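You operate a simulated robot arm through the tools that you are given. There is no shell and no other tool. Be economical: measure what you need, move in short steps, check, and stop when the job is done.

You are at the controls of a simulated two-armed robot. One attempt, no reset.

JOB
Move the yellow stop to about 60 mm and lock it again.
Fine: loosen and tighten its bolt with the blue ring wrench until the ring shows green; lay the wrench back.
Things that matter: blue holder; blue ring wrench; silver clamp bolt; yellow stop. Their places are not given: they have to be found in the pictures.

Only the result counts: the job must be done as asked and must still hold three seconds after the hand-in. Knocking over, shifting, dropping, spilling or breaking anything else fails it.

ROBOT AND FRAMES
Two 7-joint arms with two-finger grippers on one trunk that stands fixed in place. Base frame: the origin is at the foot of the trunk, x ahead of it, y to its left, z up. Units: mm, degrees, N and s.
The left shoulder is at [50, 191, 1092], the right one opposite. With the tool pointing down near the work surface each hand reaches from about 220 to 740 mm from the base axis, measured 20 degrees to its own side. Payload 2.69 kg a hand.
The TCP of each hand is the grasp point between the finger pads, 20 mm short of the fingertips. In the tool frame z runs along the fingers and y along their closing line. Largest opening 100 mm; the body of the gripper starts 63 mm behind the TCP.
Orientation is that of the tool frame in the base frame, as a unit quaternion [x, y, z, w]. With the fingers straight down and closing along the base's y, the tool's x points along the base's -x, its y along +y and its z along -z.

CONTROLS
- The arms move only by the tool nudge_tool. It takes "left_steps", "right_steps" or both (then of equal length, played together; a hand with none holds still); each is a list of rows, each a list of 3 entries, a list of its own where there are three numbers: the shift along the tool's x, y, z in mm, then the turn, a rotation vector about the tool's x, y, z in degrees, then the gripper command, from -1 (fully open) to 1 (shut), values between in proportion. In form: [[[x, y, z], [ax, ay, az], grip], ...]. A call has 1 to 12 rows; each row shifts and turns the commanded pose from where the row before left it, along the tool's axes as they then stand. Rows are played at 5 a second. More than 50 mm and 8.6 degrees between two rows, or a gripper value outside its range, and nothing of the call is played. Where a pose cannot be reached the arm comes as near as it can. A force on the tool above 40 N (or 10 N above the force at the start of the call, whichever is more), or a blocked arm, ends the call early, and 0.2 s more pass. Each finger travels about 153 mm/s and halts on what it meets, pressing with about 30 N; the grip force reading is that of the motor and also rises with nothing between the fingers. The clock runs only during rows and for 0.2 s after the last one: add rows that do not move to give the fingers time. The reply holds the time, the measured pose of the TCP, the force on the tool along the base axes, the opening and the grip force, in the units named above and with some noise, with the torque about the TCP (base axes, N m) and any sound that the robot's microphone picked up.
- Cameras (640 x 400 px; columns grow to the right, rows downward): "scene" is now at [118.2, -60, 1291.4]; the picture's right is [-0.59, -0.80, 0.00], its down [-0.19, 0.14, -0.97] and it looks along [0.78, -0.58, -0.23] (base axes); focal length 299 px, centre (320, 200). "left" rides on the left gripper at [70, 19, -99] in its tool frame; the picture's right is [-0.26, 0.97, 0.00], its down [-0.75, -0.20, -0.63] and it looks along [-0.61, -0.16, 0.78] (tool axes); focal length 230 px, centre (320, 200). "right" rides on the right gripper at [70, -19, -99] in its tool frame; the picture's right is [0.26, 0.97, 0.00], its down [-0.75, 0.20, -0.63] and it looks along [-0.61, 0.16, 0.78] (tool axes); focal length 230 px, centre (320, 200).
- snapshot(camera): a new picture of that camera. It takes no simulated time.
- raise_lower(by): slides the trunk up (or, below 0, down) by that many mm; the arms and the scene camera ride with it, the base frame stays. It gives what a move gives, with no picture.
- turn_head(pan, tilt): turns the head with the scene camera to pan (to the left, within 80 degrees either way) and tilt (down, from -29 to 69), counted from straight ahead of the robot. It gives what a move gives.
- point_at(camera, pixels): for up to 12 pixels [column, row] of the newest picture of that camera ("zoom" is the newest enlarged one), the place [x, y, z] in the base frame of the surface seen there, good to about 2 mm, but the place of the scene camera against the robot may be out by one fixed shift of up to 12 mm in any direction. It takes no simulated time.
- enlarge(camera, box): a new picture of the part [left, top, right, bottom] of that camera's present view, enlarged. It takes no simulated time.
- sign_off(): hands the job in; it is judged then, once.

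Work in short steps. Measure before you move; look again where a grasp or a placing could have gone wrong, and mend it. You have 80 turns and 56 pictures in all, those below and enlarged ones among them. Open the grippers and draw the arms clear of the work before you hand the job in, unless the task says otherwise; then end with one line.

The tools are called after "Emit:" by a JSON object that holds its "method" and its "body". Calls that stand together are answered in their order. nudge_tool: Moves the arms, as the interface text tells. Its arguments: {"type":"object","properties":{"left_steps":{"type":"array"},"right_steps":{"type":"array"}},"required":[]} The other tools are called the same way: raise_lower (by) slides the trunk up or down; turn_head (pan, tilt) turns the head that bears the scene camera; snapshot (camera) takes a picture; point_at (camera, pixels) gives the place of the surface under pixels of a picture; enlarge (camera, box) takes an enlarged picture of a part of a camera's view; sign_off () hands the job in.

At the start:

```text
time: 0.0
left_eef_pos: [439.8, -65.4, 1142.4]
left_tcp_rot: [0.001, 1.0, 0.0, 0.0]
left_wrist_force: [0.9, 0.3, 0.4]
left_moment: [0.03, -0.05, 0.0]
left_finger_gap: 99.9
left_grasp_force: 0.1
right_eef_pos: [305.4, -323.2, 1188.7]
right_tcp_rot: [0.0, 1.0, 0.0, -0.001]
right_wrist_force: [0.8, -0.7, -0.3]
right_moment: [0.01, 0.01, 0.02]
right_finger_gap: 100.2
right_grasp_force: 0.1
trunk travel left (down, up): [-150.0, 173.0]
head pan, tilt: [-36.4, 13.3]
```

scene: 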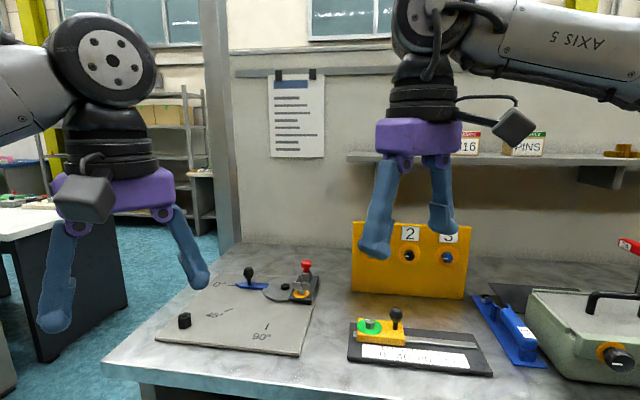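
right: 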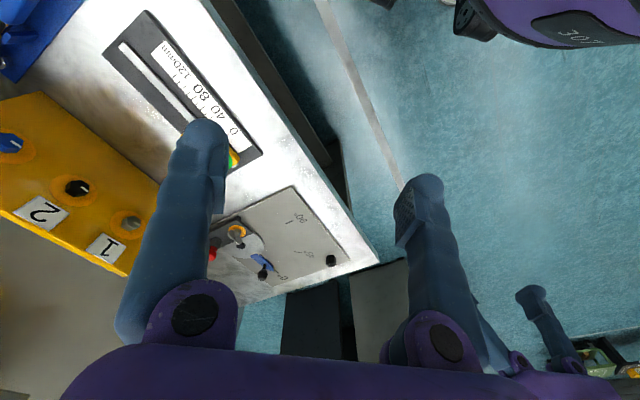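
left: 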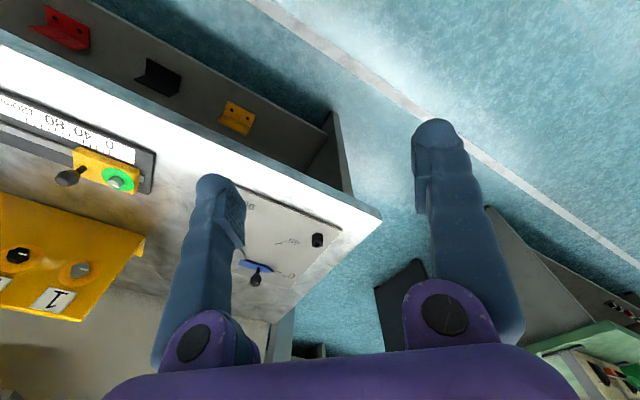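

The scene shows the yellow stop on its rail near (380,328) and something blue, probably the holder and wrench, near (510,330). I'll enlarge both.

Emit:
{"method": "enlarge", "body": {"camera": "scene", "box": [340, 290, 500, 390]}}

Emit:
{"method": "enlarge", "body": {"camera": "scene", "box": [460, 270, 620, 370]}}

```text
4.00 times, centred on (420, 340) of scene
```

zoom: 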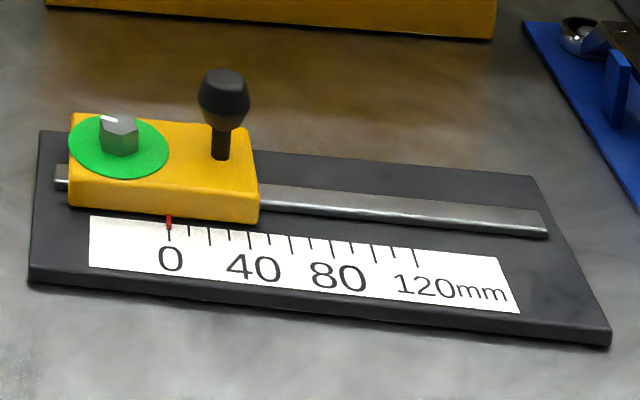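

```text
4.00 times, centred on (540, 320) of scene
```

zoom: 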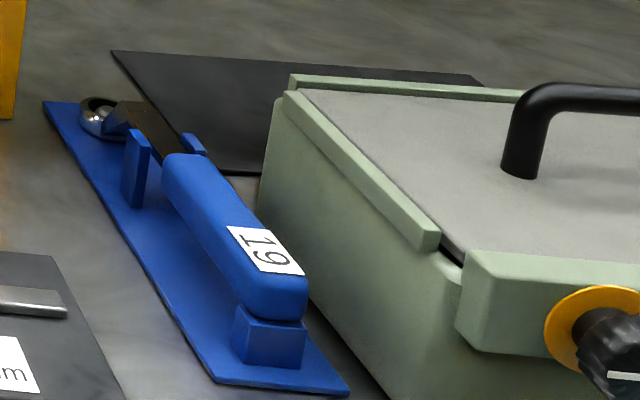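

The pointer is at 0 and the wrench (marked 19) lies raised on its blue holder, close to the green box. I'll measure points on both.

Emit:
{"method": "point_at", "body": {"camera": "zoom", "pixels": [[97, 108], [150, 125], [185, 165], [265, 250], [285, 285], [260, 340], [138, 140], [196, 145], [280, 370], [60, 108], [285, 110], [435, 240]]}}

Emit:
{"method": "point_at", "body": {"camera": "scene", "pixels": [[369, 322], [396, 311], [384, 329], [402, 334], [360, 332], [382, 349], [474, 347], [444, 354], [465, 375], [350, 358]]}}

Emit:
{"method": "turn_head", "body": {"pan": -45, "tilt": 35}}

Emit:
{"method": "snapshot", "body": {"camera": "scene"}}

```text
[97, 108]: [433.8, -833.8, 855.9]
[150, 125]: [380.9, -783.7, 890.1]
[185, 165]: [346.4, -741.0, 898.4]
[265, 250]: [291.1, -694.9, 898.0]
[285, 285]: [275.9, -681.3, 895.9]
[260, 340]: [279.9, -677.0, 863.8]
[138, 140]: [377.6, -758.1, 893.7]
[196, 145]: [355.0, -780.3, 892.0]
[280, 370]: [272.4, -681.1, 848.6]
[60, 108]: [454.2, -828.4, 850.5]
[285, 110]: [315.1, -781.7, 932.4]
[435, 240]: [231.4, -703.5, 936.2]
```

```text
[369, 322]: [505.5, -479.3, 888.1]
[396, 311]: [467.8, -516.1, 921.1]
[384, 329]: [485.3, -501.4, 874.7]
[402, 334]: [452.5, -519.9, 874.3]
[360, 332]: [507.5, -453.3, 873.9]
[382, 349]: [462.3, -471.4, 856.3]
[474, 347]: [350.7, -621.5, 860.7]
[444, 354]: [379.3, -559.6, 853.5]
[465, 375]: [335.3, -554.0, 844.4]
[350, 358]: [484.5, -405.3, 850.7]
```

```text
time: 0.8
left_eef_pos: [441.3, -66.5, 1142.0]
left_tcp_rot: [0.0, 1.0, -0.001, 0.0]
left_wrist_force: [-0.5, 0.4, 0.0]
left_moment: [0.03, -0.01, 0.05]
left_finger_gap: 100.1
left_grasp_force: 0.1
right_eef_pos: [307.4, -323.1, 1188.6]
right_tcp_rot: [0.0, 1.0, 0.0, 0.0]
right_wrist_force: [0.1, -0.7, 0.7]
right_moment: [0.0, -0.02, -0.03]
right_finger_gap: 100.0
right_grasp_force: 0.1
trunk travel left (down, up): [-150.0, 173.0]
head pan, tilt: [-45.0, 35.0]
```

```text
50 pictures are left
```

scene: 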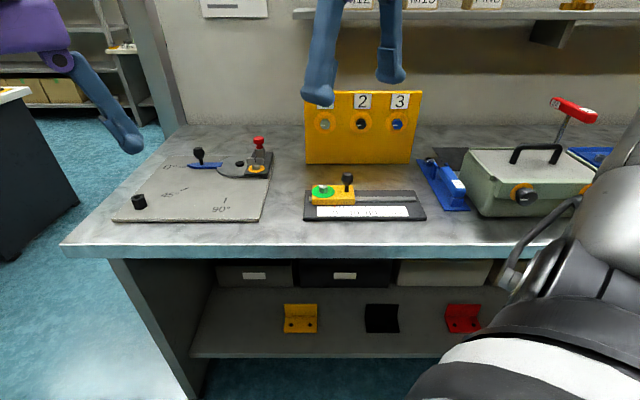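

Bench axes are at 45°: the rail runs along u=(-.707,-.707), the wrench along v=(.707,-.707). I'll bring the right hand nearer the wrench, turn it 45° and look with its own camera, which has no fixed shift.

Emit:
{"method": "nudge_tool", "body": {"right_steps": [[[0, -48, 22], [0, 0, 0], -1], [[0, -48, 22], [0, 0, 0], -1], [[0, -48, 22], [0, 0, 0], -1], [[0, -48, 22], [0, 0, 0], -1], [[0, -48, 22], [0, 0, 0], -1], [[0, -48, 22], [0, 0, 0], -1], [[0, 0, 0], [0, 0, 7.5], -1], [[0, 0, 0], [0, 0, 7.5], -1], [[0, 0, 0], [0, 0, 7.5], -1], [[0, 0, 0], [0, 0, 7.5], -1], [[0, 0, 0], [0, 0, 7.5], -1], [[0, 0, 0], [0, 0, 7.5], -1]]}}

Emit:
{"method": "snapshot", "body": {"camera": "right"}}

```text
refused: row 1 steps farther than a row can; nothing moved
```

```text
49 pictures are left
```

right: 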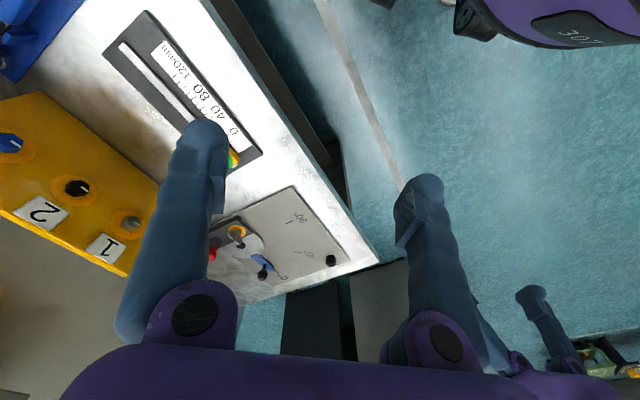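

Row length was over 50 mm; I retry with shorter rows.

Emit:
{"method": "nudge_tool", "body": {"right_steps": [[[0, -45, 20], [0, 0, 0], -1], [[0, -45, 20], [0, 0, 0], -1], [[0, -45, 20], [0, 0, 0], -1], [[0, -45, 20], [0, 0, 0], -1], [[0, -45, 20], [0, 0, 0], -1], [[0, -45, 20], [0, 0, 0], -1], [[0, 0, 0], [0, 0, 7.5], -1], [[0, 0, 0], [0, 0, 7.5], -1], [[0, 0, 0], [0, 0, 7.5], -1], [[0, 0, 0], [0, 0, 7.5], -1], [[0, 0, 0], [0, 0, 7.5], -1], [[0, 0, 0], [0, 0, 7.5], -1]]}}

Emit:
{"method": "snapshot", "body": {"camera": "right"}}

```text
time: 3.5
left_eef_pos: [440.0, -66.7, 1142.5]
left_tcp_rot: [0.0, 1.0, 0.0, 0.001]
left_wrist_force: [-0.2, -0.2, 0.4]
left_moment: [0.01, 0.01, 0.02]
left_finger_gap: 99.9
left_grasp_force: 0.0
right_eef_pos: [312.4, -567.3, 1077.1]
right_tcp_rot: [0.383, 0.924, 0.0, 0.0]
right_wrist_force: [-0.2, 0.2, 0.0]
right_moment: [-0.01, 0.0, -0.02]
right_finger_gap: 100.0
right_grasp_force: 0.1
right hand out of reach, approached as far as the arm can: row 6
trunk travel left (down, up): [-150.0, 173.0]
head pan, tilt: [-45.0, 35.0]
```

```text
48 pictures are left
```

right: 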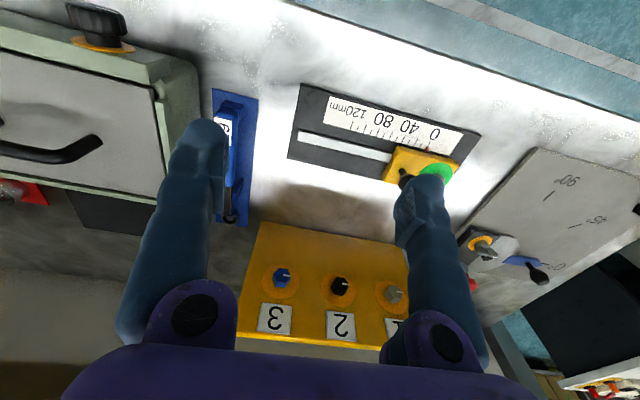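

The hand can see the wrench at (230,150). I move toward it along -y of the tool (about 100 mm), a little lower, and look again.

Emit:
{"method": "nudge_tool", "body": {"right_steps": [[[0, -35, 10], [0, 0, 0], -0.4], [[0, -35, 10], [0, 0, 0], -0.4], [[0, -32, 10], [0, 0, 0], -0.4], [[0, 0, 20], [0, 0, 0], -0.4]]}}

Emit:
{"method": "snapshot", "body": {"camera": "right"}}

```text
time: 4.5
left_eef_pos: [440.5, -66.2, 1141.1]
left_tcp_rot: [0.0, 1.0, 0.0, 0.0]
left_wrist_force: [-0.6, -0.6, -0.1]
left_moment: [-0.04, 0.0, 0.0]
left_finger_gap: 100.0
left_grasp_force: 0.1
right_eef_pos: [239.0, -639.6, 1025.7]
right_tcp_rot: [0.382, 0.924, 0.0, 0.001]
right_wrist_force: [0.2, 0.2, 0.0]
right_moment: [-0.03, 0.01, 0.01]
right_finger_gap: 70.1
right_grasp_force: 0.0
trunk travel left (down, up): [-150.0, 173.0]
head pan, tilt: [-45.0, 35.0]
```

```text
47 pictures are left
```

right: 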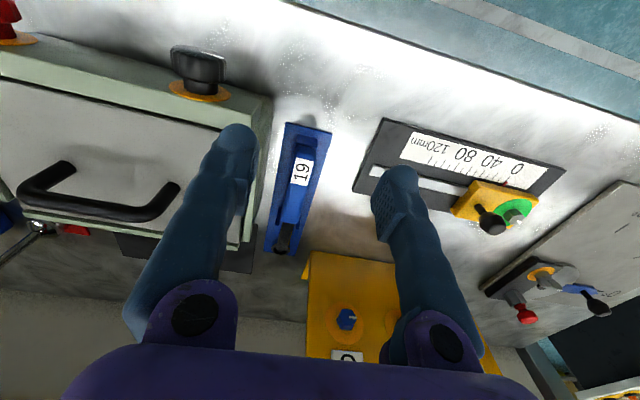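

Emit:
{"method": "enlarge", "body": {"camera": "right", "box": [240, 110, 360, 270]}}

Emit:
{"method": "enlarge", "body": {"camera": "right", "box": [360, 110, 600, 260]}}

```text
2.50 times, centred on (300, 190) of right
```

zoom: 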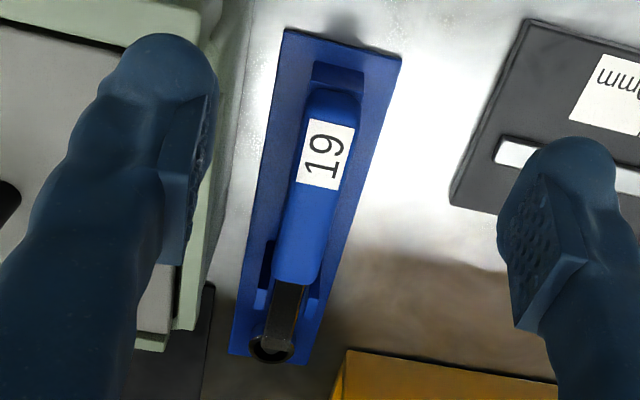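

```text
2.67 times, centred on (480, 185) of right
```

zoom: 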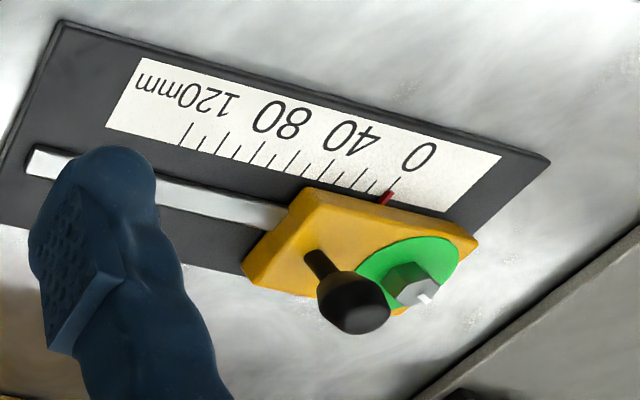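

I measure the wrench (handle end (305,147), label (302,171), far end (291,220), ring (280,249)) and the stop and bolt in this right picture.

Emit:
{"method": "point_at", "body": {"camera": "right", "pixels": [[305, 148], [302, 171], [288, 186], [313, 174], [291, 220], [286, 232], [280, 249], [284, 243], [275, 248], [287, 251], [257, 180], [248, 245]]}}

Emit:
{"method": "point_at", "body": {"camera": "zoom", "pixels": [[418, 293], [410, 272], [353, 318], [310, 215], [387, 197], [460, 290], [250, 270], [470, 245], [380, 255], [420, 160], [190, 137], [400, 180]]}}

```text
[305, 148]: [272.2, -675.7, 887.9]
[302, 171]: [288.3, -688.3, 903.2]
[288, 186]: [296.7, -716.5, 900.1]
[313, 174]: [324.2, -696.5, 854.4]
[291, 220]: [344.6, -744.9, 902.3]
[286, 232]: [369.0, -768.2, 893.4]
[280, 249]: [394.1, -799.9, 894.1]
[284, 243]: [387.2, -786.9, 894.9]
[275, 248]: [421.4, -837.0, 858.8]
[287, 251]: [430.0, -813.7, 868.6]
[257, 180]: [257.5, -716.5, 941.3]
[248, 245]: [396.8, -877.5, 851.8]
```

```text
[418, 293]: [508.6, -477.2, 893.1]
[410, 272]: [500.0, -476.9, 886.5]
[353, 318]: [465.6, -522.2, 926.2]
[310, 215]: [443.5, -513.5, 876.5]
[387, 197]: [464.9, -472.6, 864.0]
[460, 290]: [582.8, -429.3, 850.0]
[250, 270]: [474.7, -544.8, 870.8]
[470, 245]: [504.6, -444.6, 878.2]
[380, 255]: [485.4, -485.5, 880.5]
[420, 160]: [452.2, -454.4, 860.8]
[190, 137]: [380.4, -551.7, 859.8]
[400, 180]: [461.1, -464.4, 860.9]
```

The wrench axis lies at u≈283 along v, with the handle at v≈672–772, its top at z≈903 and the ring near v≈842. I move over the handle at v≈706 and go down partway with a 50 mm gap to stay clear of the green box.

Emit:
{"method": "nudge_tool", "body": {"right_steps": [[[-43, 0, 0], [0, 0, 0], 0], [[-42, 0, 0], [0, 0, 0], 0], [[0, 0, 35], [0, 0, 0], 0], [[0, 0, 35], [0, 0, 0], 0], [[0, 0, 0], [0, 0, 0], 0]]}}

Emit:
{"method": "snapshot", "body": {"camera": "right"}}

```text
time: 5.7
left_eef_pos: [440.4, -66.6, 1142.3]
left_tcp_rot: [-0.001, 1.0, -0.001, -0.001]
left_wrist_force: [-0.4, 0.2, -0.4]
left_moment: [-0.01, 0.02, 0.04]
left_finger_gap: 100.0
left_grasp_force: 0.0
right_eef_pos: [299.7, -699.8, 957.6]
right_tcp_rot: [0.383, 0.924, 0.0, -0.001]
right_wrist_force: [0.2, 0.8, 0.3]
right_moment: [-0.01, 0.02, -0.03]
right_finger_gap: 50.0
right_grasp_force: 0.1
trunk travel left (down, up): [-150.0, 173.0]
head pan, tilt: [-45.0, 35.0]
```

```text
44 pictures are left
```

right: 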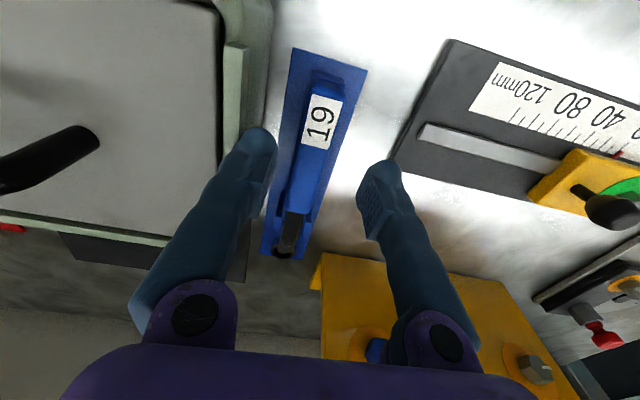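

The handle sits centred between the fingers. I recheck handle and ring points and the box edge (243,60) before going down.

Emit:
{"method": "point_at", "body": {"camera": "right", "pixels": [[320, 122], [313, 165], [305, 200], [291, 231], [284, 250], [288, 240], [226, 100], [244, 100], [329, 165], [301, 145], [327, 73]]}}

Emit:
{"method": "enlarge", "body": {"camera": "right", "box": [240, 180, 340, 270]}}

```text
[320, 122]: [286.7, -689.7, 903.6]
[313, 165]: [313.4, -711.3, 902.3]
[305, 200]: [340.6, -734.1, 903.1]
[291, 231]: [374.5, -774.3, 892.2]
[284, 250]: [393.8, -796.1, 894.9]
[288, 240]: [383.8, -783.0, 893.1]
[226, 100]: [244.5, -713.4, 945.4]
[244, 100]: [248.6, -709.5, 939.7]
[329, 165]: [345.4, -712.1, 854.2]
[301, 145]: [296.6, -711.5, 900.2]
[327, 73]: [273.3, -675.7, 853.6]
```

```text
4.44 times, centred on (290, 225) of right
```

zoom: 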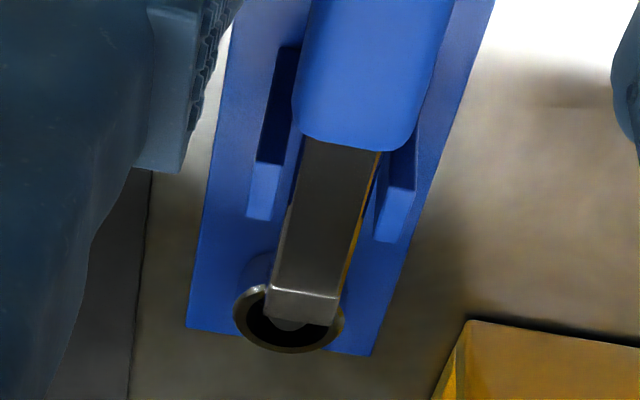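

The ring appears offset below the shaft end; I measure points on its rim in this enlargement.

Emit:
{"method": "point_at", "body": {"camera": "zoom", "pixels": [[239, 315], [262, 343], [290, 351], [322, 342], [340, 320], [260, 290], [290, 322], [305, 308], [270, 313], [325, 308], [285, 335], [250, 325]]}}

```text
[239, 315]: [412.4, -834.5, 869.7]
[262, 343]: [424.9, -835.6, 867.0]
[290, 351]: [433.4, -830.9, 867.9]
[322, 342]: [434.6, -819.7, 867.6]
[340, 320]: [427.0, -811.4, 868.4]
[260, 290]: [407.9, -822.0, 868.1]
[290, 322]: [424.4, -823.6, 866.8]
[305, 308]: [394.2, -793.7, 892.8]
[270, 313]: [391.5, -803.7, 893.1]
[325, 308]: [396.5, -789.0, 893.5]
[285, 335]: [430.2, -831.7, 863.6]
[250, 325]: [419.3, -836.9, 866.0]
```

The ring's top rim is at z≈869, centred near u≈284, v≈879, which gives a lever of about 173 mm from my grip. I go down 60 mm and close.

Emit:
{"method": "nudge_tool", "body": {"right_steps": [[[0, 0, 25], [0, 0, 0], 0], [[0, 0, 20], [0, 0, 0], 0], [[0, 0, 16], [0, 0, 0], 0], [[0, 0, 0], [0, 0, 0], 0]]}}

Emit:
{"method": "snapshot", "body": {"camera": "right"}}

```text
time: 6.7
left_eef_pos: [441.3, -66.5, 1142.7]
left_tcp_rot: [0.0, 1.0, 0.0, 0.0]
left_wrist_force: [0.2, 0.1, -0.3]
left_moment: [0.03, 0.0, -0.02]
left_finger_gap: 100.1
left_grasp_force: 0.0
right_eef_pos: [299.9, -698.6, 895.8]
right_tcp_rot: [0.382, 0.924, 0.0, 0.0]
right_wrist_force: [0.4, 0.5, -0.3]
right_moment: [0.0, 0.01, -0.01]
right_finger_gap: 49.8
right_grasp_force: 0.0
trunk travel left (down, up): [-150.0, 173.0]
head pan, tilt: [-45.0, 35.0]
```

```text
42 pictures are left
```

right: 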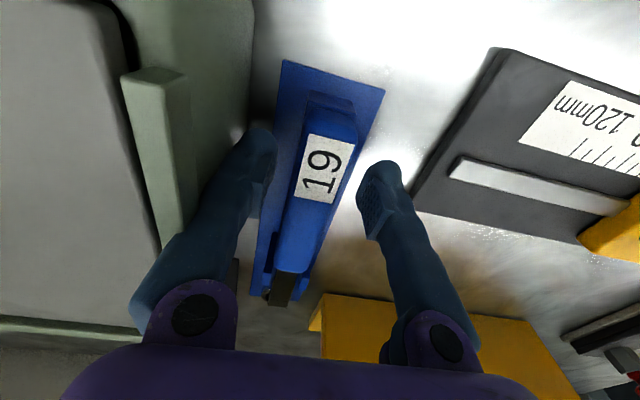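

The fingers straddle the handle with no contact, so I close in stages.

Emit:
{"method": "nudge_tool", "body": {"right_steps": [[[0, 0, 0], [0, 0, 0], 0.2], [[0, 0, 0], [0, 0, 0], 0.35], [[0, 0, 0], [0, 0, 0], 0.5], [[0, 0, 0], [0, 0, 0], 1], [[0, 0, 0], [0, 0, 0], 1], [[0, 0, 0], [0, 0, 0], 1]]}}

```text
time: 8.1
left_eef_pos: [440.4, -67.2, 1142.5]
left_tcp_rot: [0.0, 1.0, 0.0, 0.001]
left_wrist_force: [0.3, -0.6, 0.6]
left_moment: [0.0, 0.0, 0.0]
left_finger_gap: 99.9
left_grasp_force: 0.1
right_eef_pos: [299.9, -698.9, 895.4]
right_tcp_rot: [0.383, 0.924, 0.0, 0.001]
right_wrist_force: [-1.3, 0.5, 0.5]
right_moment: [-0.03, -0.01, -0.05]
right_finger_gap: 25.2
right_grasp_force: 29.8
trunk travel left (down, up): [-150.0, 173.0]
head pan, tilt: [-45.0, 35.0]
```

The handle is gripped at 25 mm with little side force, so I lift straight up about 80 mm.

Emit:
{"method": "nudge_tool", "body": {"right_steps": [[[0, 0, -6], [0, 0, 0], 1], [[0, 0, -10], [0, 0, 0], 1], [[0, 0, -20], [0, 0, 0], 1], [[0, 0, -22], [0, 0, 0], 1], [[0, 0, -22], [0, 0, 0], 1], [[0, 0, 0], [0, 0, 0], 1]]}}

Emit:
{"method": "snapshot", "body": {"camera": "right"}}

Emit:
{"method": "snapshot", "body": {"camera": "scene"}}

```text
time: 9.4
left_eef_pos: [440.3, -67.0, 1142.7]
left_tcp_rot: [0.0, 1.0, 0.0, 0.0]
left_wrist_force: [-0.5, -0.2, 0.1]
left_moment: [-0.01, -0.03, 0.01]
left_finger_gap: 100.0
left_grasp_force: 0.2
right_eef_pos: [300.5, -700.4, 976.3]
right_tcp_rot: [0.383, 0.924, 0.001, -0.001]
right_wrist_force: [0.0, 0.3, -1.8]
right_moment: [0.06, 0.08, -0.01]
right_finger_gap: 24.9
right_grasp_force: 29.5
trunk travel left (down, up): [-150.0, 173.0]
head pan, tilt: [-45.0, 35.0]
```

```text
41 pictures are left
```

right: 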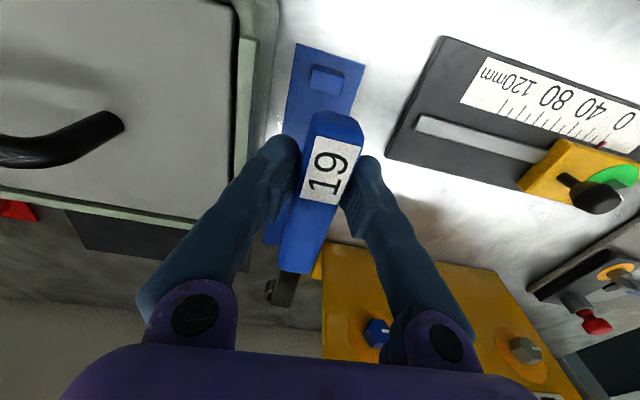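

```text
40 pictures are left
```

scene: 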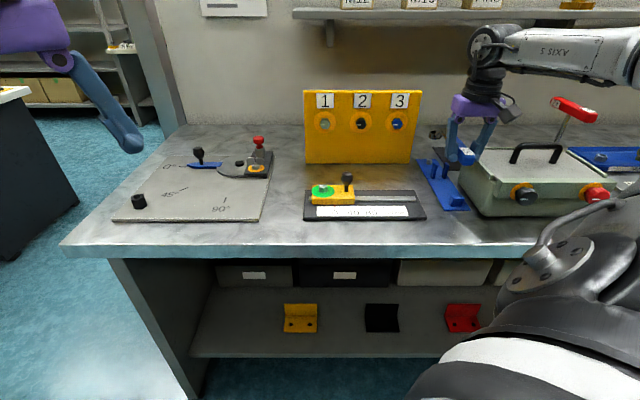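

The wrench came up cleanly. I retract along -v and then shift along the rail so the ring comes over the bolt (u≈-22, v≈697), staying high; first part now.

Emit:
{"method": "nudge_tool", "body": {"right_steps": [[[0, 0, -30], [0, 0, 0], 1], [[45, 0, 0], [0, 0, 0], 1], [[45, 0, 0], [0, 0, 0], 1], [[45, 0, 0], [0, 0, 0], 1], [[45, 0, 0], [0, 0, 0], 1], [[0, 45, 0], [0, 0, 0], 1], [[0, 45, 0], [0, 0, 0], 1], [[0, 45, 0], [0, 0, 0], 1], [[0, 45, 0], [0, 0, 0], 1], [[0, 45, 0], [0, 0, 0], 1], [[0, 40, 0], [0, 0, 0], 1], [[0, 40, 0], [0, 0, 0], 1]]}}

Emit:
{"method": "snapshot", "body": {"camera": "scene"}}

```text
time: 12.1
left_eef_pos: [440.2, -65.6, 1142.3]
left_tcp_rot: [0.0, 1.0, -0.001, 0.0]
left_wrist_force: [0.4, 0.3, 0.2]
left_moment: [-0.04, -0.03, 0.0]
left_finger_gap: 100.2
left_grasp_force: 0.1
right_eef_pos: [388.9, -355.3, 1007.3]
right_tcp_rot: [0.383, 0.924, 0.0, 0.0]
right_wrist_force: [0.4, -0.1, -2.1]
right_moment: [0.01, 0.04, -0.03]
right_finger_gap: 25.1
right_grasp_force: 29.6
trunk travel left (down, up): [-150.0, 173.0]
head pan, tilt: [-45.0, 35.0]
```

```text
39 pictures are left
```

scene: 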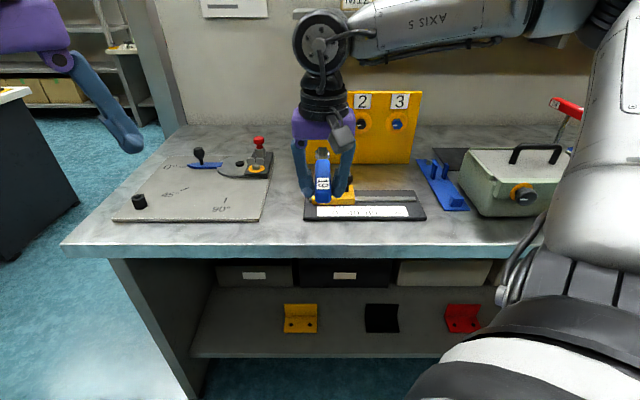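

The gripper hides the ring from the scene camera. I bring the left hand a little nearer, turned 60°, to use its camera for side views of the ring and bolt.

Emit:
{"method": "nudge_tool", "body": {"left_steps": [[[0, -45, 0], [0, 0, 0], -1], [[-10, -45, 0], [0, 0, 0], -1], [[-10, -45, 0], [0, 0, 0], -1], [[0, 0, 0], [0, 0, 7.5], -1], [[0, 0, 0], [0, 0, 7.5], -1], [[0, 0, 0], [0, 0, 7.5], -1], [[0, 0, 0], [0, 0, 7.5], -1], [[0, 0, 0], [0, 0, 7.5], -1], [[0, 0, 0], [0, 0, 7.5], -1], [[0, 0, 0], [0, 0, 7.5], -1], [[0, 0, 0], [0, 0, 7.5], -1]]}}

Emit:
{"method": "snapshot", "body": {"camera": "left"}}

```text
time: 14.4
left_eef_pos: [449.5, -156.8, 1141.1]
left_tcp_rot: [0.5, 0.866, 0.0, 0.0]
left_wrist_force: [-0.7, 0.3, -0.4]
left_moment: [0.03, 0.01, -0.02]
left_finger_gap: 100.1
left_grasp_force: 0.2
left hand out of reach, approached as far as the arm can: row 3
right_eef_pos: [389.2, -357.0, 1007.3]
right_tcp_rot: [0.383, 0.924, 0.0, 0.0]
right_wrist_force: [0.2, 0.1, -2.5]
right_moment: [0.05, 0.09, 0.0]
right_finger_gap: 25.1
right_grasp_force: 30.0
trunk travel left (down, up): [-150.0, 173.0]
head pan, tilt: [-45.0, 35.0]
```

```text
38 pictures are left
```

left: 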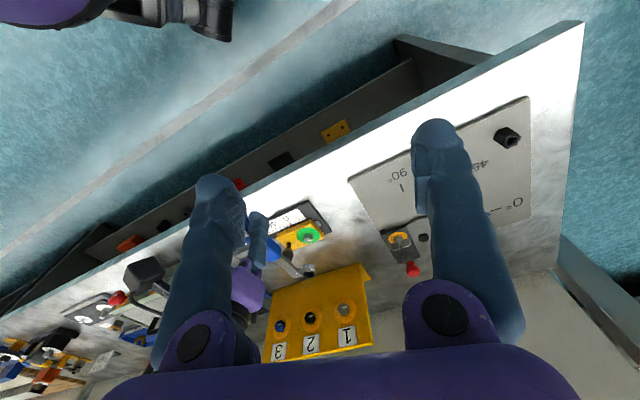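

The ring (310,270) and bolt (310,237) are visible between the left fingers; I enlarge there.

Emit:
{"method": "enlarge", "body": {"camera": "left", "box": [266, 206, 346, 296]}}

```text
4.44 times, centred on (306, 251) of left
```

zoom: 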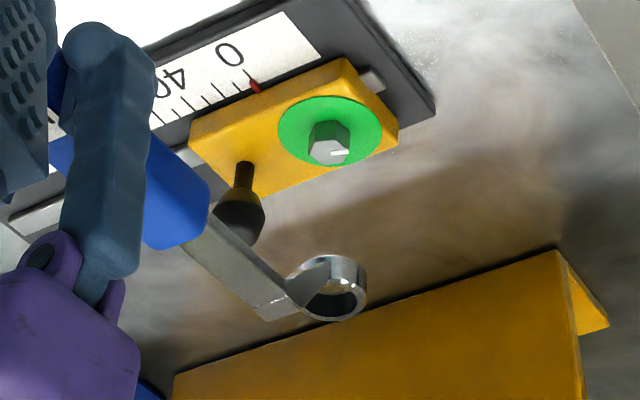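

Clear view: ring at (335,285), bolt head top at (331,150), panel edge below. I measure bolt top, disc and ring rim.

Emit:
{"method": "point_at", "body": {"camera": "zoom", "pixels": [[325, 152], [331, 125], [311, 148], [350, 135], [285, 130], [375, 130], [363, 272], [345, 258], [365, 290], [335, 318], [305, 305], [240, 205]]}}

Emit:
{"method": "enlarge", "body": {"camera": "left", "box": [295, 222, 331, 242]}}

Emit:
{"method": "enlarge", "body": {"camera": "left", "box": [290, 258, 326, 278]}}

```text
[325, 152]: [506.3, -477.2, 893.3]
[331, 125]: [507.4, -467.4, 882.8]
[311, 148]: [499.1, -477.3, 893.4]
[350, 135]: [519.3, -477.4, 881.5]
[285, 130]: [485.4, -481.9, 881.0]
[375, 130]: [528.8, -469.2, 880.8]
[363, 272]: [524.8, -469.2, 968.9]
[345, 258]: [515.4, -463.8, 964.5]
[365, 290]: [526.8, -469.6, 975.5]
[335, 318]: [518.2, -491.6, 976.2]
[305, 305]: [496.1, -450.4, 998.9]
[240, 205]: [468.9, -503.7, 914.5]
```

```text
16.00 times, centred on (313, 232) of left
```

zoom: 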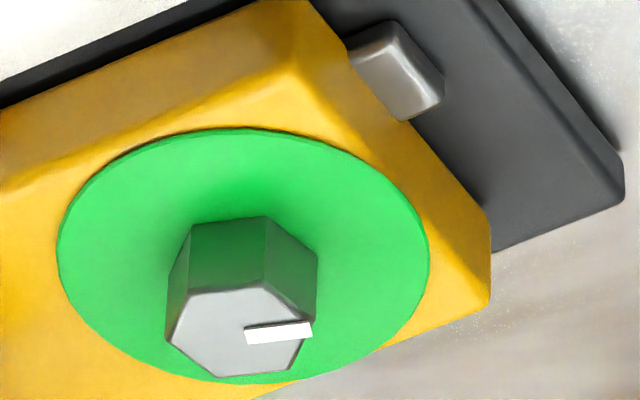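

```text
16.00 times, centred on (308, 268) of left
```

zoom: 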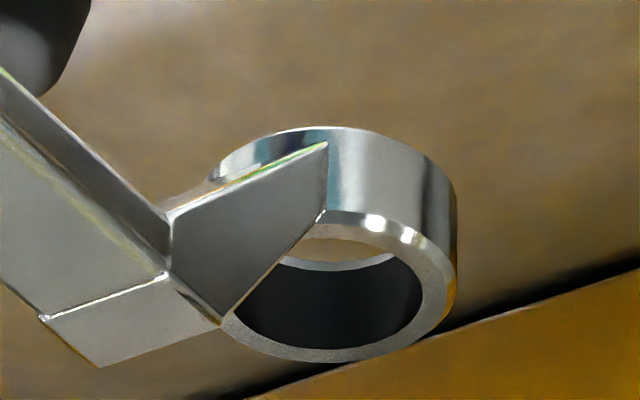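

Ring interior looks plain; I measure rim points here, then the hex corners from another enlargement.

Emit:
{"method": "point_at", "body": {"camera": "zoom", "pixels": [[370, 223], [415, 240], [436, 285], [415, 328], [370, 350], [300, 350], [245, 330], [335, 310], [445, 240], [345, 215], [200, 250], [120, 310]]}}

Emit:
{"method": "enlarge", "body": {"camera": "left", "box": [301, 227, 325, 245]}}

```text
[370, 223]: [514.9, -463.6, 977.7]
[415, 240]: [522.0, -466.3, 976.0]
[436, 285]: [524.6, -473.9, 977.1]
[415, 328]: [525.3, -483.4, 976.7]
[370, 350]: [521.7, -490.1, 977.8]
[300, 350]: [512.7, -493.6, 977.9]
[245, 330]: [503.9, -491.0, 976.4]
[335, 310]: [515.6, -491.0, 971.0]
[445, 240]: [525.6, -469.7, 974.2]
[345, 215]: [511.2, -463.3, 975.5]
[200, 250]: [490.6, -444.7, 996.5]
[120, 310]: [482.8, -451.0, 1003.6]
```

```text
16.00 times, centred on (313, 236) of left
```

zoom: 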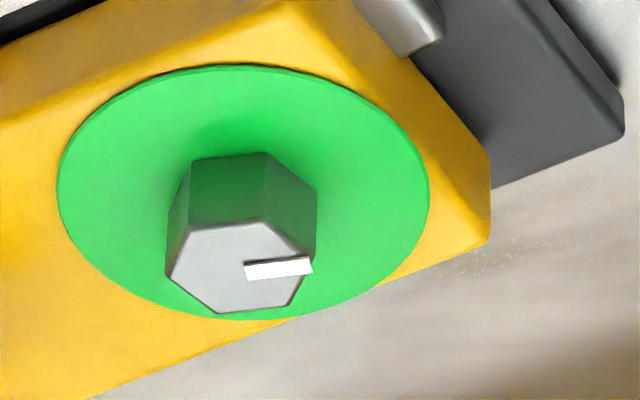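

I measure the hex corners on the bolt top to get its centre and orientation.

Emit:
{"method": "point_at", "body": {"camera": "zoom", "pixels": [[190, 230], [259, 225], [311, 260], [290, 303], [220, 310], [172, 273], [240, 268], [60, 185], [427, 190], [240, 66], [308, 266], [240, 317]]}}

```text
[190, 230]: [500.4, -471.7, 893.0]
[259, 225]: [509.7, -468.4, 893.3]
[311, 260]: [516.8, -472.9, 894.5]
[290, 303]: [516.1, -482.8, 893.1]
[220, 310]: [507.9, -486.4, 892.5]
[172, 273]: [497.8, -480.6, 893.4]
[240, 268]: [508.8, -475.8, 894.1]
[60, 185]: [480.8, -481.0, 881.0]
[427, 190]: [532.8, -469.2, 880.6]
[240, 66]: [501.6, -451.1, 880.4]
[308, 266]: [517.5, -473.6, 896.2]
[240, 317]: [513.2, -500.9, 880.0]
```

The ring centre is about (511.3,-479) at z≈977; the bolt centre is about (507.8,-476.8), with its top at 893.5. I correct by tool x +4, y -1 and lower 60 mm, stopping above the bolt to check.

Emit:
{"method": "nudge_tool", "body": {"right_steps": [[[4, -1, 20], [0, 0, 0], 1], [[0, 0, 20], [0, 0, 0], 1], [[0, 0, 20], [0, 0, 0], 1], [[0, 0, 0], [0, 0, 0], 1]]}}

Emit:
{"method": "enlarge", "body": {"camera": "left", "box": [294, 225, 330, 247]}}

```text
time: 15.4
left_eef_pos: [448.6, -156.3, 1141.7]
left_tcp_rot: [0.5, 0.866, 0.0, 0.0]
left_wrist_force: [-0.9, -0.5, 0.1]
left_moment: [0.01, -0.05, 0.01]
left_finger_gap: 100.0
left_grasp_force: 0.1
right_eef_pos: [385.3, -353.6, 945.5]
right_tcp_rot: [0.383, 0.924, 0.0, 0.0]
right_wrist_force: [0.3, -0.9, -2.9]
right_moment: [0.11, 0.08, 0.01]
right_finger_gap: 24.9
right_grasp_force: 30.2
trunk travel left (down, up): [-150.0, 173.0]
head pan, tilt: [-45.0, 35.0]
```

```text
16.00 times, centred on (312, 236) of left
```

zoom: 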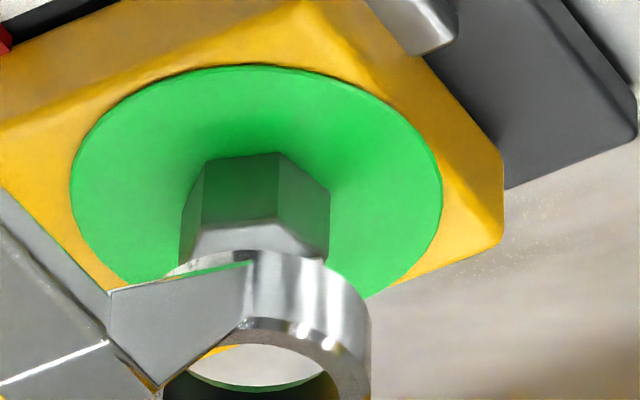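

The ring is above the bolt; I enlarge slightly lower to measure the rim.

Emit:
{"method": "enlarge", "body": {"camera": "left", "box": [296, 235, 332, 257]}}

```text
16.00 times, centred on (314, 246) of left
```

zoom: 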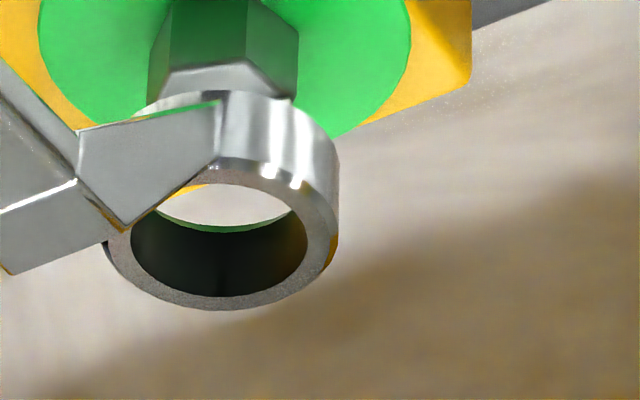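

Emit:
{"method": "point_at", "body": {"camera": "zoom", "pixels": [[240, 170], [290, 190], [318, 222], [315, 255], [280, 290], [220, 302], [160, 288], [120, 250], [297, 105], [338, 165], [140, 250], [300, 240]]}}

```text
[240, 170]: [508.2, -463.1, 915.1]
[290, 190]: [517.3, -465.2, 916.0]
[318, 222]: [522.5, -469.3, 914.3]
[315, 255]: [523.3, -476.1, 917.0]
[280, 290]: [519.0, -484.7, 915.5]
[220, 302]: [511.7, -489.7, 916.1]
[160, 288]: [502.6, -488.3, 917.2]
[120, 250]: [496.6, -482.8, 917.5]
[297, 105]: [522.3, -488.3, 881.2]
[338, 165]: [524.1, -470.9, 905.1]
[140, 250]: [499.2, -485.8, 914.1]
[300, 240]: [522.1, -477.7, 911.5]
```

The ring centre is about (509.3,-476.5), within 1.5 mm of the bolt. I correct slightly and lower 14 mm gently.

Emit:
{"method": "nudge_tool", "body": {"right_steps": [[[0.9, -0.9, 0], [0, 0, 0], 1], [[0, 0, 5], [0, 0, 0], 1], [[0, 0, 5], [0, 0, 0], 1], [[0, 0, 4], [0, 0, 0], 1], [[0, 0, 0], [0, 0, 0], 1]]}}

Emit:
{"method": "enlarge", "body": {"camera": "left", "box": [290, 225, 326, 247]}}

```text
time: 16.6
left_eef_pos: [450.2, -156.2, 1141.8]
left_tcp_rot: [0.5, 0.866, 0.0, 0.0]
left_wrist_force: [0.6, 0.9, 0.8]
left_moment: [-0.01, 0.0, 0.02]
left_finger_gap: 100.1
left_grasp_force: 0.1
right_eef_pos: [382.5, -355.0, 931.6]
right_tcp_rot: [0.383, 0.924, 0.0, 0.0]
right_wrist_force: [0.1, 0.2, -1.9]
right_moment: [0.01, 0.06, 0.01]
right_finger_gap: 24.8
right_grasp_force: 29.4
trunk travel left (down, up): [-150.0, 173.0]
head pan, tilt: [-45.0, 35.0]
```

```text
16.00 times, centred on (308, 236) of left
```

zoom: 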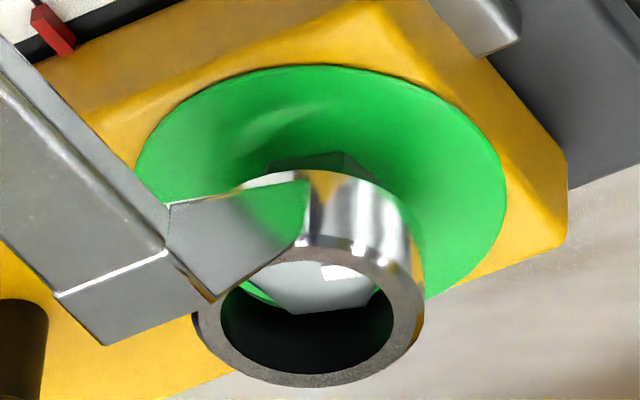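

No contact yet and the bolt head shows inside the ring. I lower another 9 mm in small steps.

Emit:
{"method": "nudge_tool", "body": {"right_steps": [[[0, 0, 3], [0, 0, 0], 1], [[0, 0, 3], [0, 0, 0], 1], [[0, 0, 3], [0, 0, 0], 1], [[0, 0, 0], [0, 0, 0], 1]]}}

Emit:
{"method": "enlarge", "body": {"camera": "left", "box": [290, 225, 326, 247]}}

```text
time: 17.6
left_eef_pos: [447.6, -156.6, 1143.4]
left_tcp_rot: [0.5, 0.866, -0.001, 0.002]
left_wrist_force: [0.3, 0.5, 0.1]
left_moment: [0.05, -0.02, -0.03]
left_finger_gap: 100.0
left_grasp_force: 0.0
right_eef_pos: [385.0, -354.0, 927.1]
right_tcp_rot: [0.383, 0.924, 0.0, 0.002]
right_wrist_force: [3.2, -5.7, 23.0]
right_moment: [-0.66, -0.66, 0.03]
right_finger_gap: 25.1
right_grasp_force: 29.5
trunk travel left (down, up): [-150.0, 173.0]
head pan, tilt: [-45.0, 35.0]
```

```text
16.00 times, centred on (308, 236) of left
```

zoom: 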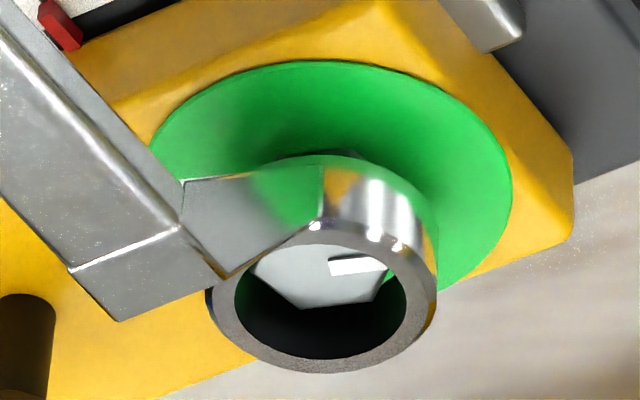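

23 N upward: the ring has met something. I measure ring rim and bolt top to see whether it is seated.

Emit:
{"method": "point_at", "body": {"camera": "zoom", "pixels": [[340, 235], [398, 258], [422, 300], [400, 340], [320, 365], [240, 335], [215, 300], [300, 275], [307, 305], [372, 300], [430, 310], [430, 220]]}}

```text
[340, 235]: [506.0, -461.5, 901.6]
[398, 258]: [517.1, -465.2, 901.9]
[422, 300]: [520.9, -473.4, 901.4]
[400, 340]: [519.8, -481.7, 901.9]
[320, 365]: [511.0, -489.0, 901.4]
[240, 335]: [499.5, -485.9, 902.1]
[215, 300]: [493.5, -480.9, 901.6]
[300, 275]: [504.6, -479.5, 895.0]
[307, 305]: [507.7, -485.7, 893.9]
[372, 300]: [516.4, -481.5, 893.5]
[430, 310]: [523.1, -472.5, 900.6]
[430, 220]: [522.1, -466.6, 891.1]
```

I measure the ring's lower edge on its near wall to learn its height.

Emit:
{"method": "point_at", "body": {"camera": "zoom", "pixels": [[350, 165], [350, 185], [350, 210], [390, 175], [395, 200], [425, 210], [435, 250], [345, 155], [285, 160], [435, 280]]}}

```text
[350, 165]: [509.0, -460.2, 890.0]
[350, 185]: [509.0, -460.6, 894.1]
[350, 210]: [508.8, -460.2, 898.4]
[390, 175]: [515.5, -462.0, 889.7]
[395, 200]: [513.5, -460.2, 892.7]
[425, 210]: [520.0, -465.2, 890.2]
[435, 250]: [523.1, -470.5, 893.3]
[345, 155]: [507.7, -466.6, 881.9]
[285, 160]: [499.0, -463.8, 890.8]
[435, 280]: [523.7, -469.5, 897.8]
```

The ring is about 5 mm over the head and then blocked, so the hex is likely misaligned (bolt corners at ≈24° mod 60, handle at 135°). I lift 4 mm, turn the wrench +9° about the bolt, and press down gently again.

Emit:
{"method": "nudge_tool", "body": {"right_steps": [[[0, 0, -4], [0, 0, 0], 1], [[-0.5, -13.5, 0], [0, 0, -4.5], 1], [[-0.5, -13.5, 0], [0, 0, -4.5], 1], [[0, 0, 0], [0, 0, 0], 1], [[0, 0, 3], [0, 0, 0], 1], [[0, 0, 3], [0, 0, 0], 1], [[0, 0, 0], [0, 0, 0], 1]]}}

Emit:
{"method": "enlarge", "body": {"camera": "left", "box": [290, 225, 326, 247]}}

```text
time: 19.2
left_eef_pos: [449.0, -155.2, 1142.2]
left_tcp_rot: [0.501, 0.866, -0.001, 0.001]
left_wrist_force: [-0.3, -1.2, -0.2]
left_moment: [-0.03, 0.0, -0.05]
left_finger_gap: 100.1
left_grasp_force: 0.0
right_eef_pos: [365.9, -373.7, 924.2]
right_tcp_rot: [0.309, 0.951, 0.0, 0.004]
right_wrist_force: [5.5, -7.3, 35.8]
right_moment: [-0.51, -0.63, -0.09]
right_finger_gap: 25.0
right_grasp_force: 30.1
trunk travel left (down, up): [-150.0, 173.0]
head pan, tilt: [-45.0, 35.0]
```

```text
16.00 times, centred on (308, 236) of left
```

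zoom: 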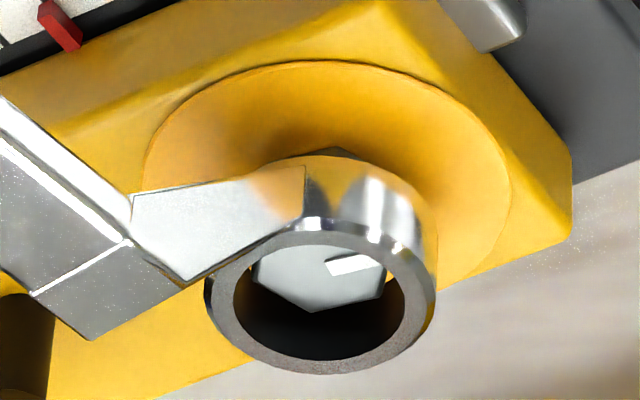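

The disc turned from green to amber and the bolt mark rotated, so the wrench engages at this depth. I ease the down-press and turn a further 27° CCW.

Emit:
{"method": "nudge_tool", "body": {"right_steps": [[[0, 0, -3], [0, 0, 0], 1], [[-0.8, -13.5, 0], [0, 0, -4.5], 1], [[-0.8, -13.5, 0], [0, 0, -4.5], 1], [[-0.8, -13.5, 0], [0, 0, -4.5], 1], [[-0.8, -13.5, 0], [0, 0, -4.5], 1], [[-0.8, -13.5, 0], [0, 0, -4.5], 1], [[-0.8, -13.5, 0], [0, 0, -4.5], 1], [[0, 0, 0], [0, 0, 0], 1]]}}

Emit:
{"method": "enlarge", "body": {"camera": "left", "box": [284, 222, 332, 252]}}

```text
time: 21.1
left_eef_pos: [447.5, -154.8, 1142.9]
left_tcp_rot: [0.501, 0.866, 0.0, 0.002]
left_wrist_force: [-0.1, 0.1, -0.1]
left_moment: [0.01, -0.02, -0.03]
left_finger_gap: 99.7
left_grasp_force: 0.1
right_eef_pos: [335.1, -448.7, 926.3]
right_tcp_rot: [0.078, 0.997, 0.0, 0.0]
right_wrist_force: [-12.6, 2.3, 19.0]
right_moment: [0.03, 0.32, -0.09]
right_finger_gap: 25.1
right_grasp_force: 29.8
trunk travel left (down, up): [-150.0, 173.0]
head pan, tilt: [-45.0, 35.0]
```

```text
13.33 times, centred on (308, 237) of left
```

zoom: 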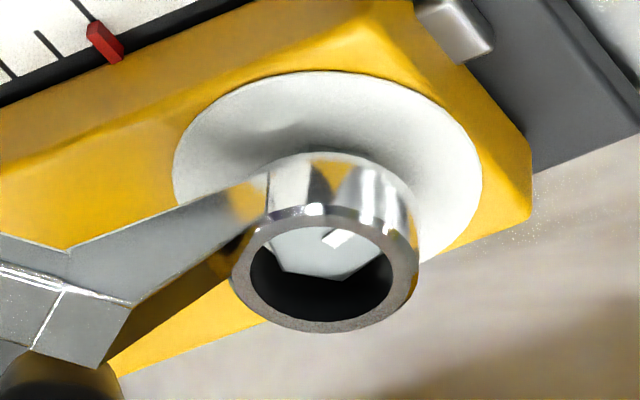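

The disc is now grey, so the bolt is loose. Before swinging the wrench round to push axially along the rail, I check the heights of the clamp (400,240) and red knob (411,268) where the hand would go.

Emit:
{"method": "point_at", "body": {"camera": "left", "pixels": [[411, 268], [400, 238], [398, 240], [385, 240], [423, 237], [412, 258], [320, 275], [360, 268], [350, 200], [275, 305], [370, 340]]}}

Emit:
{"method": "nudge_tool", "body": {"right_steps": [[[0, 0, -10], [0, 0, 0], 1], [[0, 0, -18], [0, 0, 0], 1], [[0, 0, 0], [0, 0, 0], 1]]}}

Emit:
{"method": "enlarge", "body": {"camera": "left", "box": [272, 222, 336, 262]}}

```text
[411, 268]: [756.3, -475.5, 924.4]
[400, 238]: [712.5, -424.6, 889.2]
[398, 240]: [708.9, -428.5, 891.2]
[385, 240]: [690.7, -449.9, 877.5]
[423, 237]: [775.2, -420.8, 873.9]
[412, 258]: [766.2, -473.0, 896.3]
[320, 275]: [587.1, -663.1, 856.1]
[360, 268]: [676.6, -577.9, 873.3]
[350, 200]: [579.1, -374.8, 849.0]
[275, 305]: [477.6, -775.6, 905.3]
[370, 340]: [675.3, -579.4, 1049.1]
```

```text
time: 21.9
left_eef_pos: [449.2, -155.4, 1141.6]
left_tcp_rot: [0.501, 0.866, 0.0, 0.001]
left_wrist_force: [0.7, 0.5, 1.4]
left_moment: [-0.01, -0.01, -0.01]
left_finger_gap: 100.3
left_grasp_force: 0.1
right_eef_pos: [336.7, -450.0, 952.1]
right_tcp_rot: [0.079, 0.997, 0.001, 0.0]
right_wrist_force: [-0.6, -0.1, -3.0]
right_moment: [0.05, 0.1, -0.02]
right_finger_gap: 25.1
right_grasp_force: 30.0
trunk travel left (down, up): [-150.0, 173.0]
head pan, tilt: [-45.0, 35.0]
```

```text
10.00 times, centred on (304, 242) of left
```

zoom: 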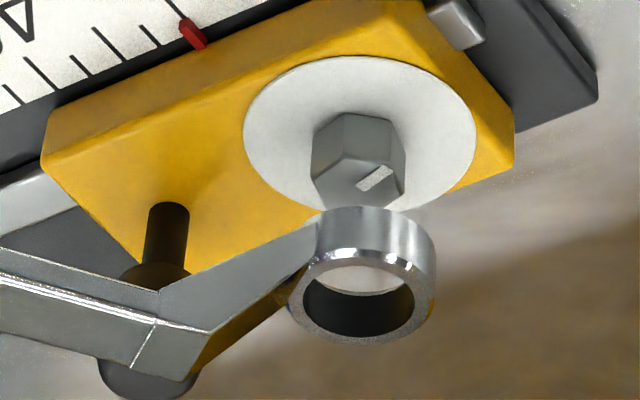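

Bolt is free and the clamp lies about 108 mm from where the hand will be. I swing the hand CW about the ring, eight rows of 8.4° first.

Emit:
{"method": "nudge_tool", "body": {"right_steps": [[[-1.85, 25.2, 0], [0, 0, 8.4], 1], [[-1.85, 25.2, 0], [0, 0, 8.4], 1], [[-1.85, 25.2, 0], [0, 0, 8.4], 1], [[-1.85, 25.2, 0], [0, 0, 8.4], 1], [[-1.85, 25.2, 0], [0, 0, 8.4], 1], [[-1.85, 25.2, 0], [0, 0, 8.4], 1], [[-1.85, 25.2, 0], [0, 0, 8.4], 1], [[-1.85, 25.2, 0], [0, 0, 8.4], 1], [[0, 0, 0], [0, 0, 0], 1]]}}

Emit:
{"method": "snapshot", "body": {"camera": "left"}}

```text
time: 23.9
left_eef_pos: [449.7, -156.1, 1142.5]
left_tcp_rot: [0.501, 0.866, 0.0, 0.0]
left_wrist_force: [-0.4, 0.1, -0.5]
left_moment: [0.04, 0.04, -0.06]
left_finger_gap: 100.2
left_grasp_force: 0.0
right_eef_pos: [466.3, -309.8, 952.7]
right_tcp_rot: [0.618, 0.786, 0.0, 0.0]
right_wrist_force: [0.8, 0.0, -1.6]
right_moment: [0.1, 0.01, -0.04]
right_finger_gap: 25.2
right_grasp_force: 30.3
trunk travel left (down, up): [-150.0, 173.0]
head pan, tilt: [-45.0, 35.0]
```

```text
26 pictures are left
```

left: 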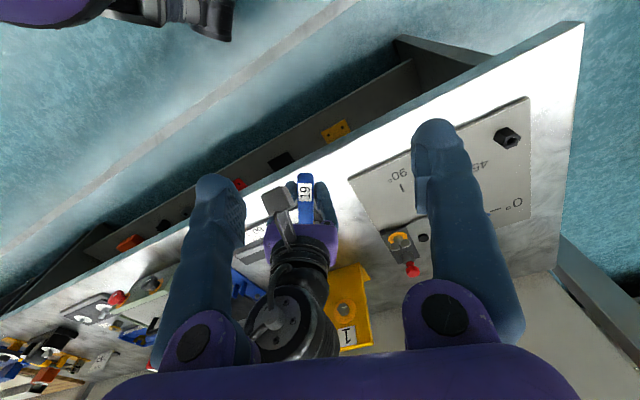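

No contact so far; I continue the remaining seven rows.

Emit:
{"method": "nudge_tool", "body": {"right_steps": [[[-1.85, 25.2, 0], [0, 0, 8.4], 1], [[-1.85, 25.2, 0], [0, 0, 8.4], 1], [[-1.85, 25.2, 0], [0, 0, 8.4], 1], [[-1.85, 25.2, 0], [0, 0, 8.4], 1], [[-1.85, 25.2, 0], [0, 0, 8.4], 1], [[-1.85, 25.2, 0], [0, 0, 8.4], 1], [[-1.85, 25.2, 0], [0, 0, 8.4], 1], [[0, 0, 0], [0, 0, 0], 1]]}}

Emit:
{"method": "snapshot", "body": {"camera": "left"}}

Emit:
{"method": "snapshot", "body": {"camera": "scene"}}

```text
time: 25.6
left_eef_pos: [449.2, -155.9, 1141.7]
left_tcp_rot: [0.5, 0.866, 0.0, 0.0]
left_wrist_force: [0.1, 0.3, 0.3]
left_moment: [0.03, -0.03, 0.02]
left_finger_gap: 100.0
left_grasp_force: 0.1
right_eef_pos: [626.7, -356.2, 953.1]
right_tcp_rot: [0.925, 0.381, 0.001, 0.0]
right_wrist_force: [0.4, -0.2, -3.2]
right_moment: [0.09, -0.07, 0.02]
right_finger_gap: 24.9
right_grasp_force: 29.7
right hand out of reach, approached as far as the arm can: row 7
trunk travel left (down, up): [-150.0, 173.0]
head pan, tilt: [-45.0, 35.0]
```

```text
25 pictures are left
```

left: 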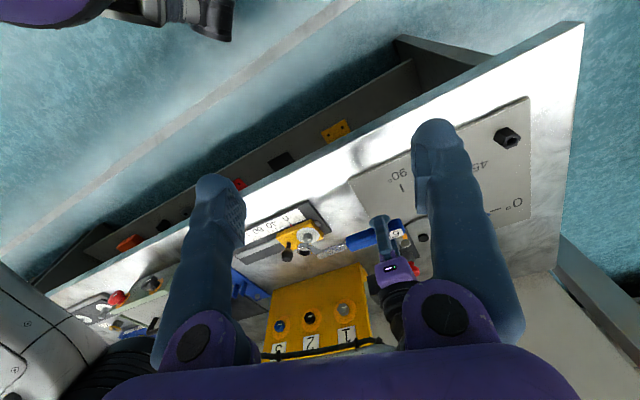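

```text
24 pictures are left
```

scene: 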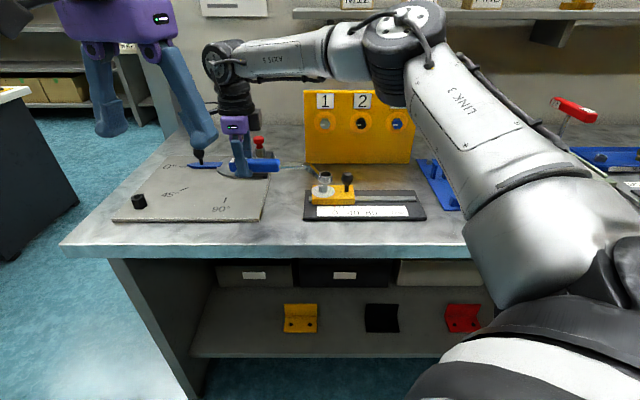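

The wrench now lies along the rail with the hand on the left. I enlarge the left view at the ring and bolt (305,238).

Emit:
{"method": "enlarge", "body": {"camera": "left", "box": [276, 222, 340, 262]}}

```text
10.00 times, centred on (308, 242) of left
```

zoom: 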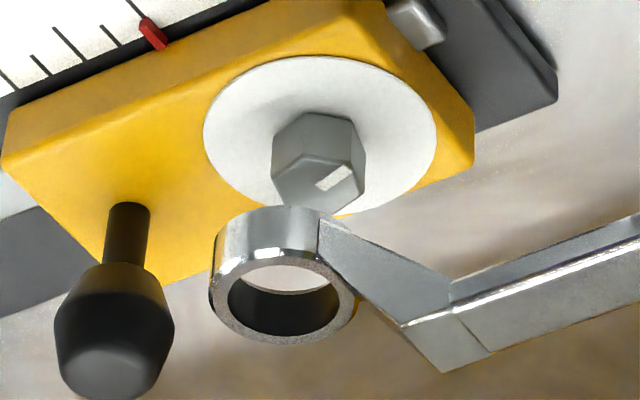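

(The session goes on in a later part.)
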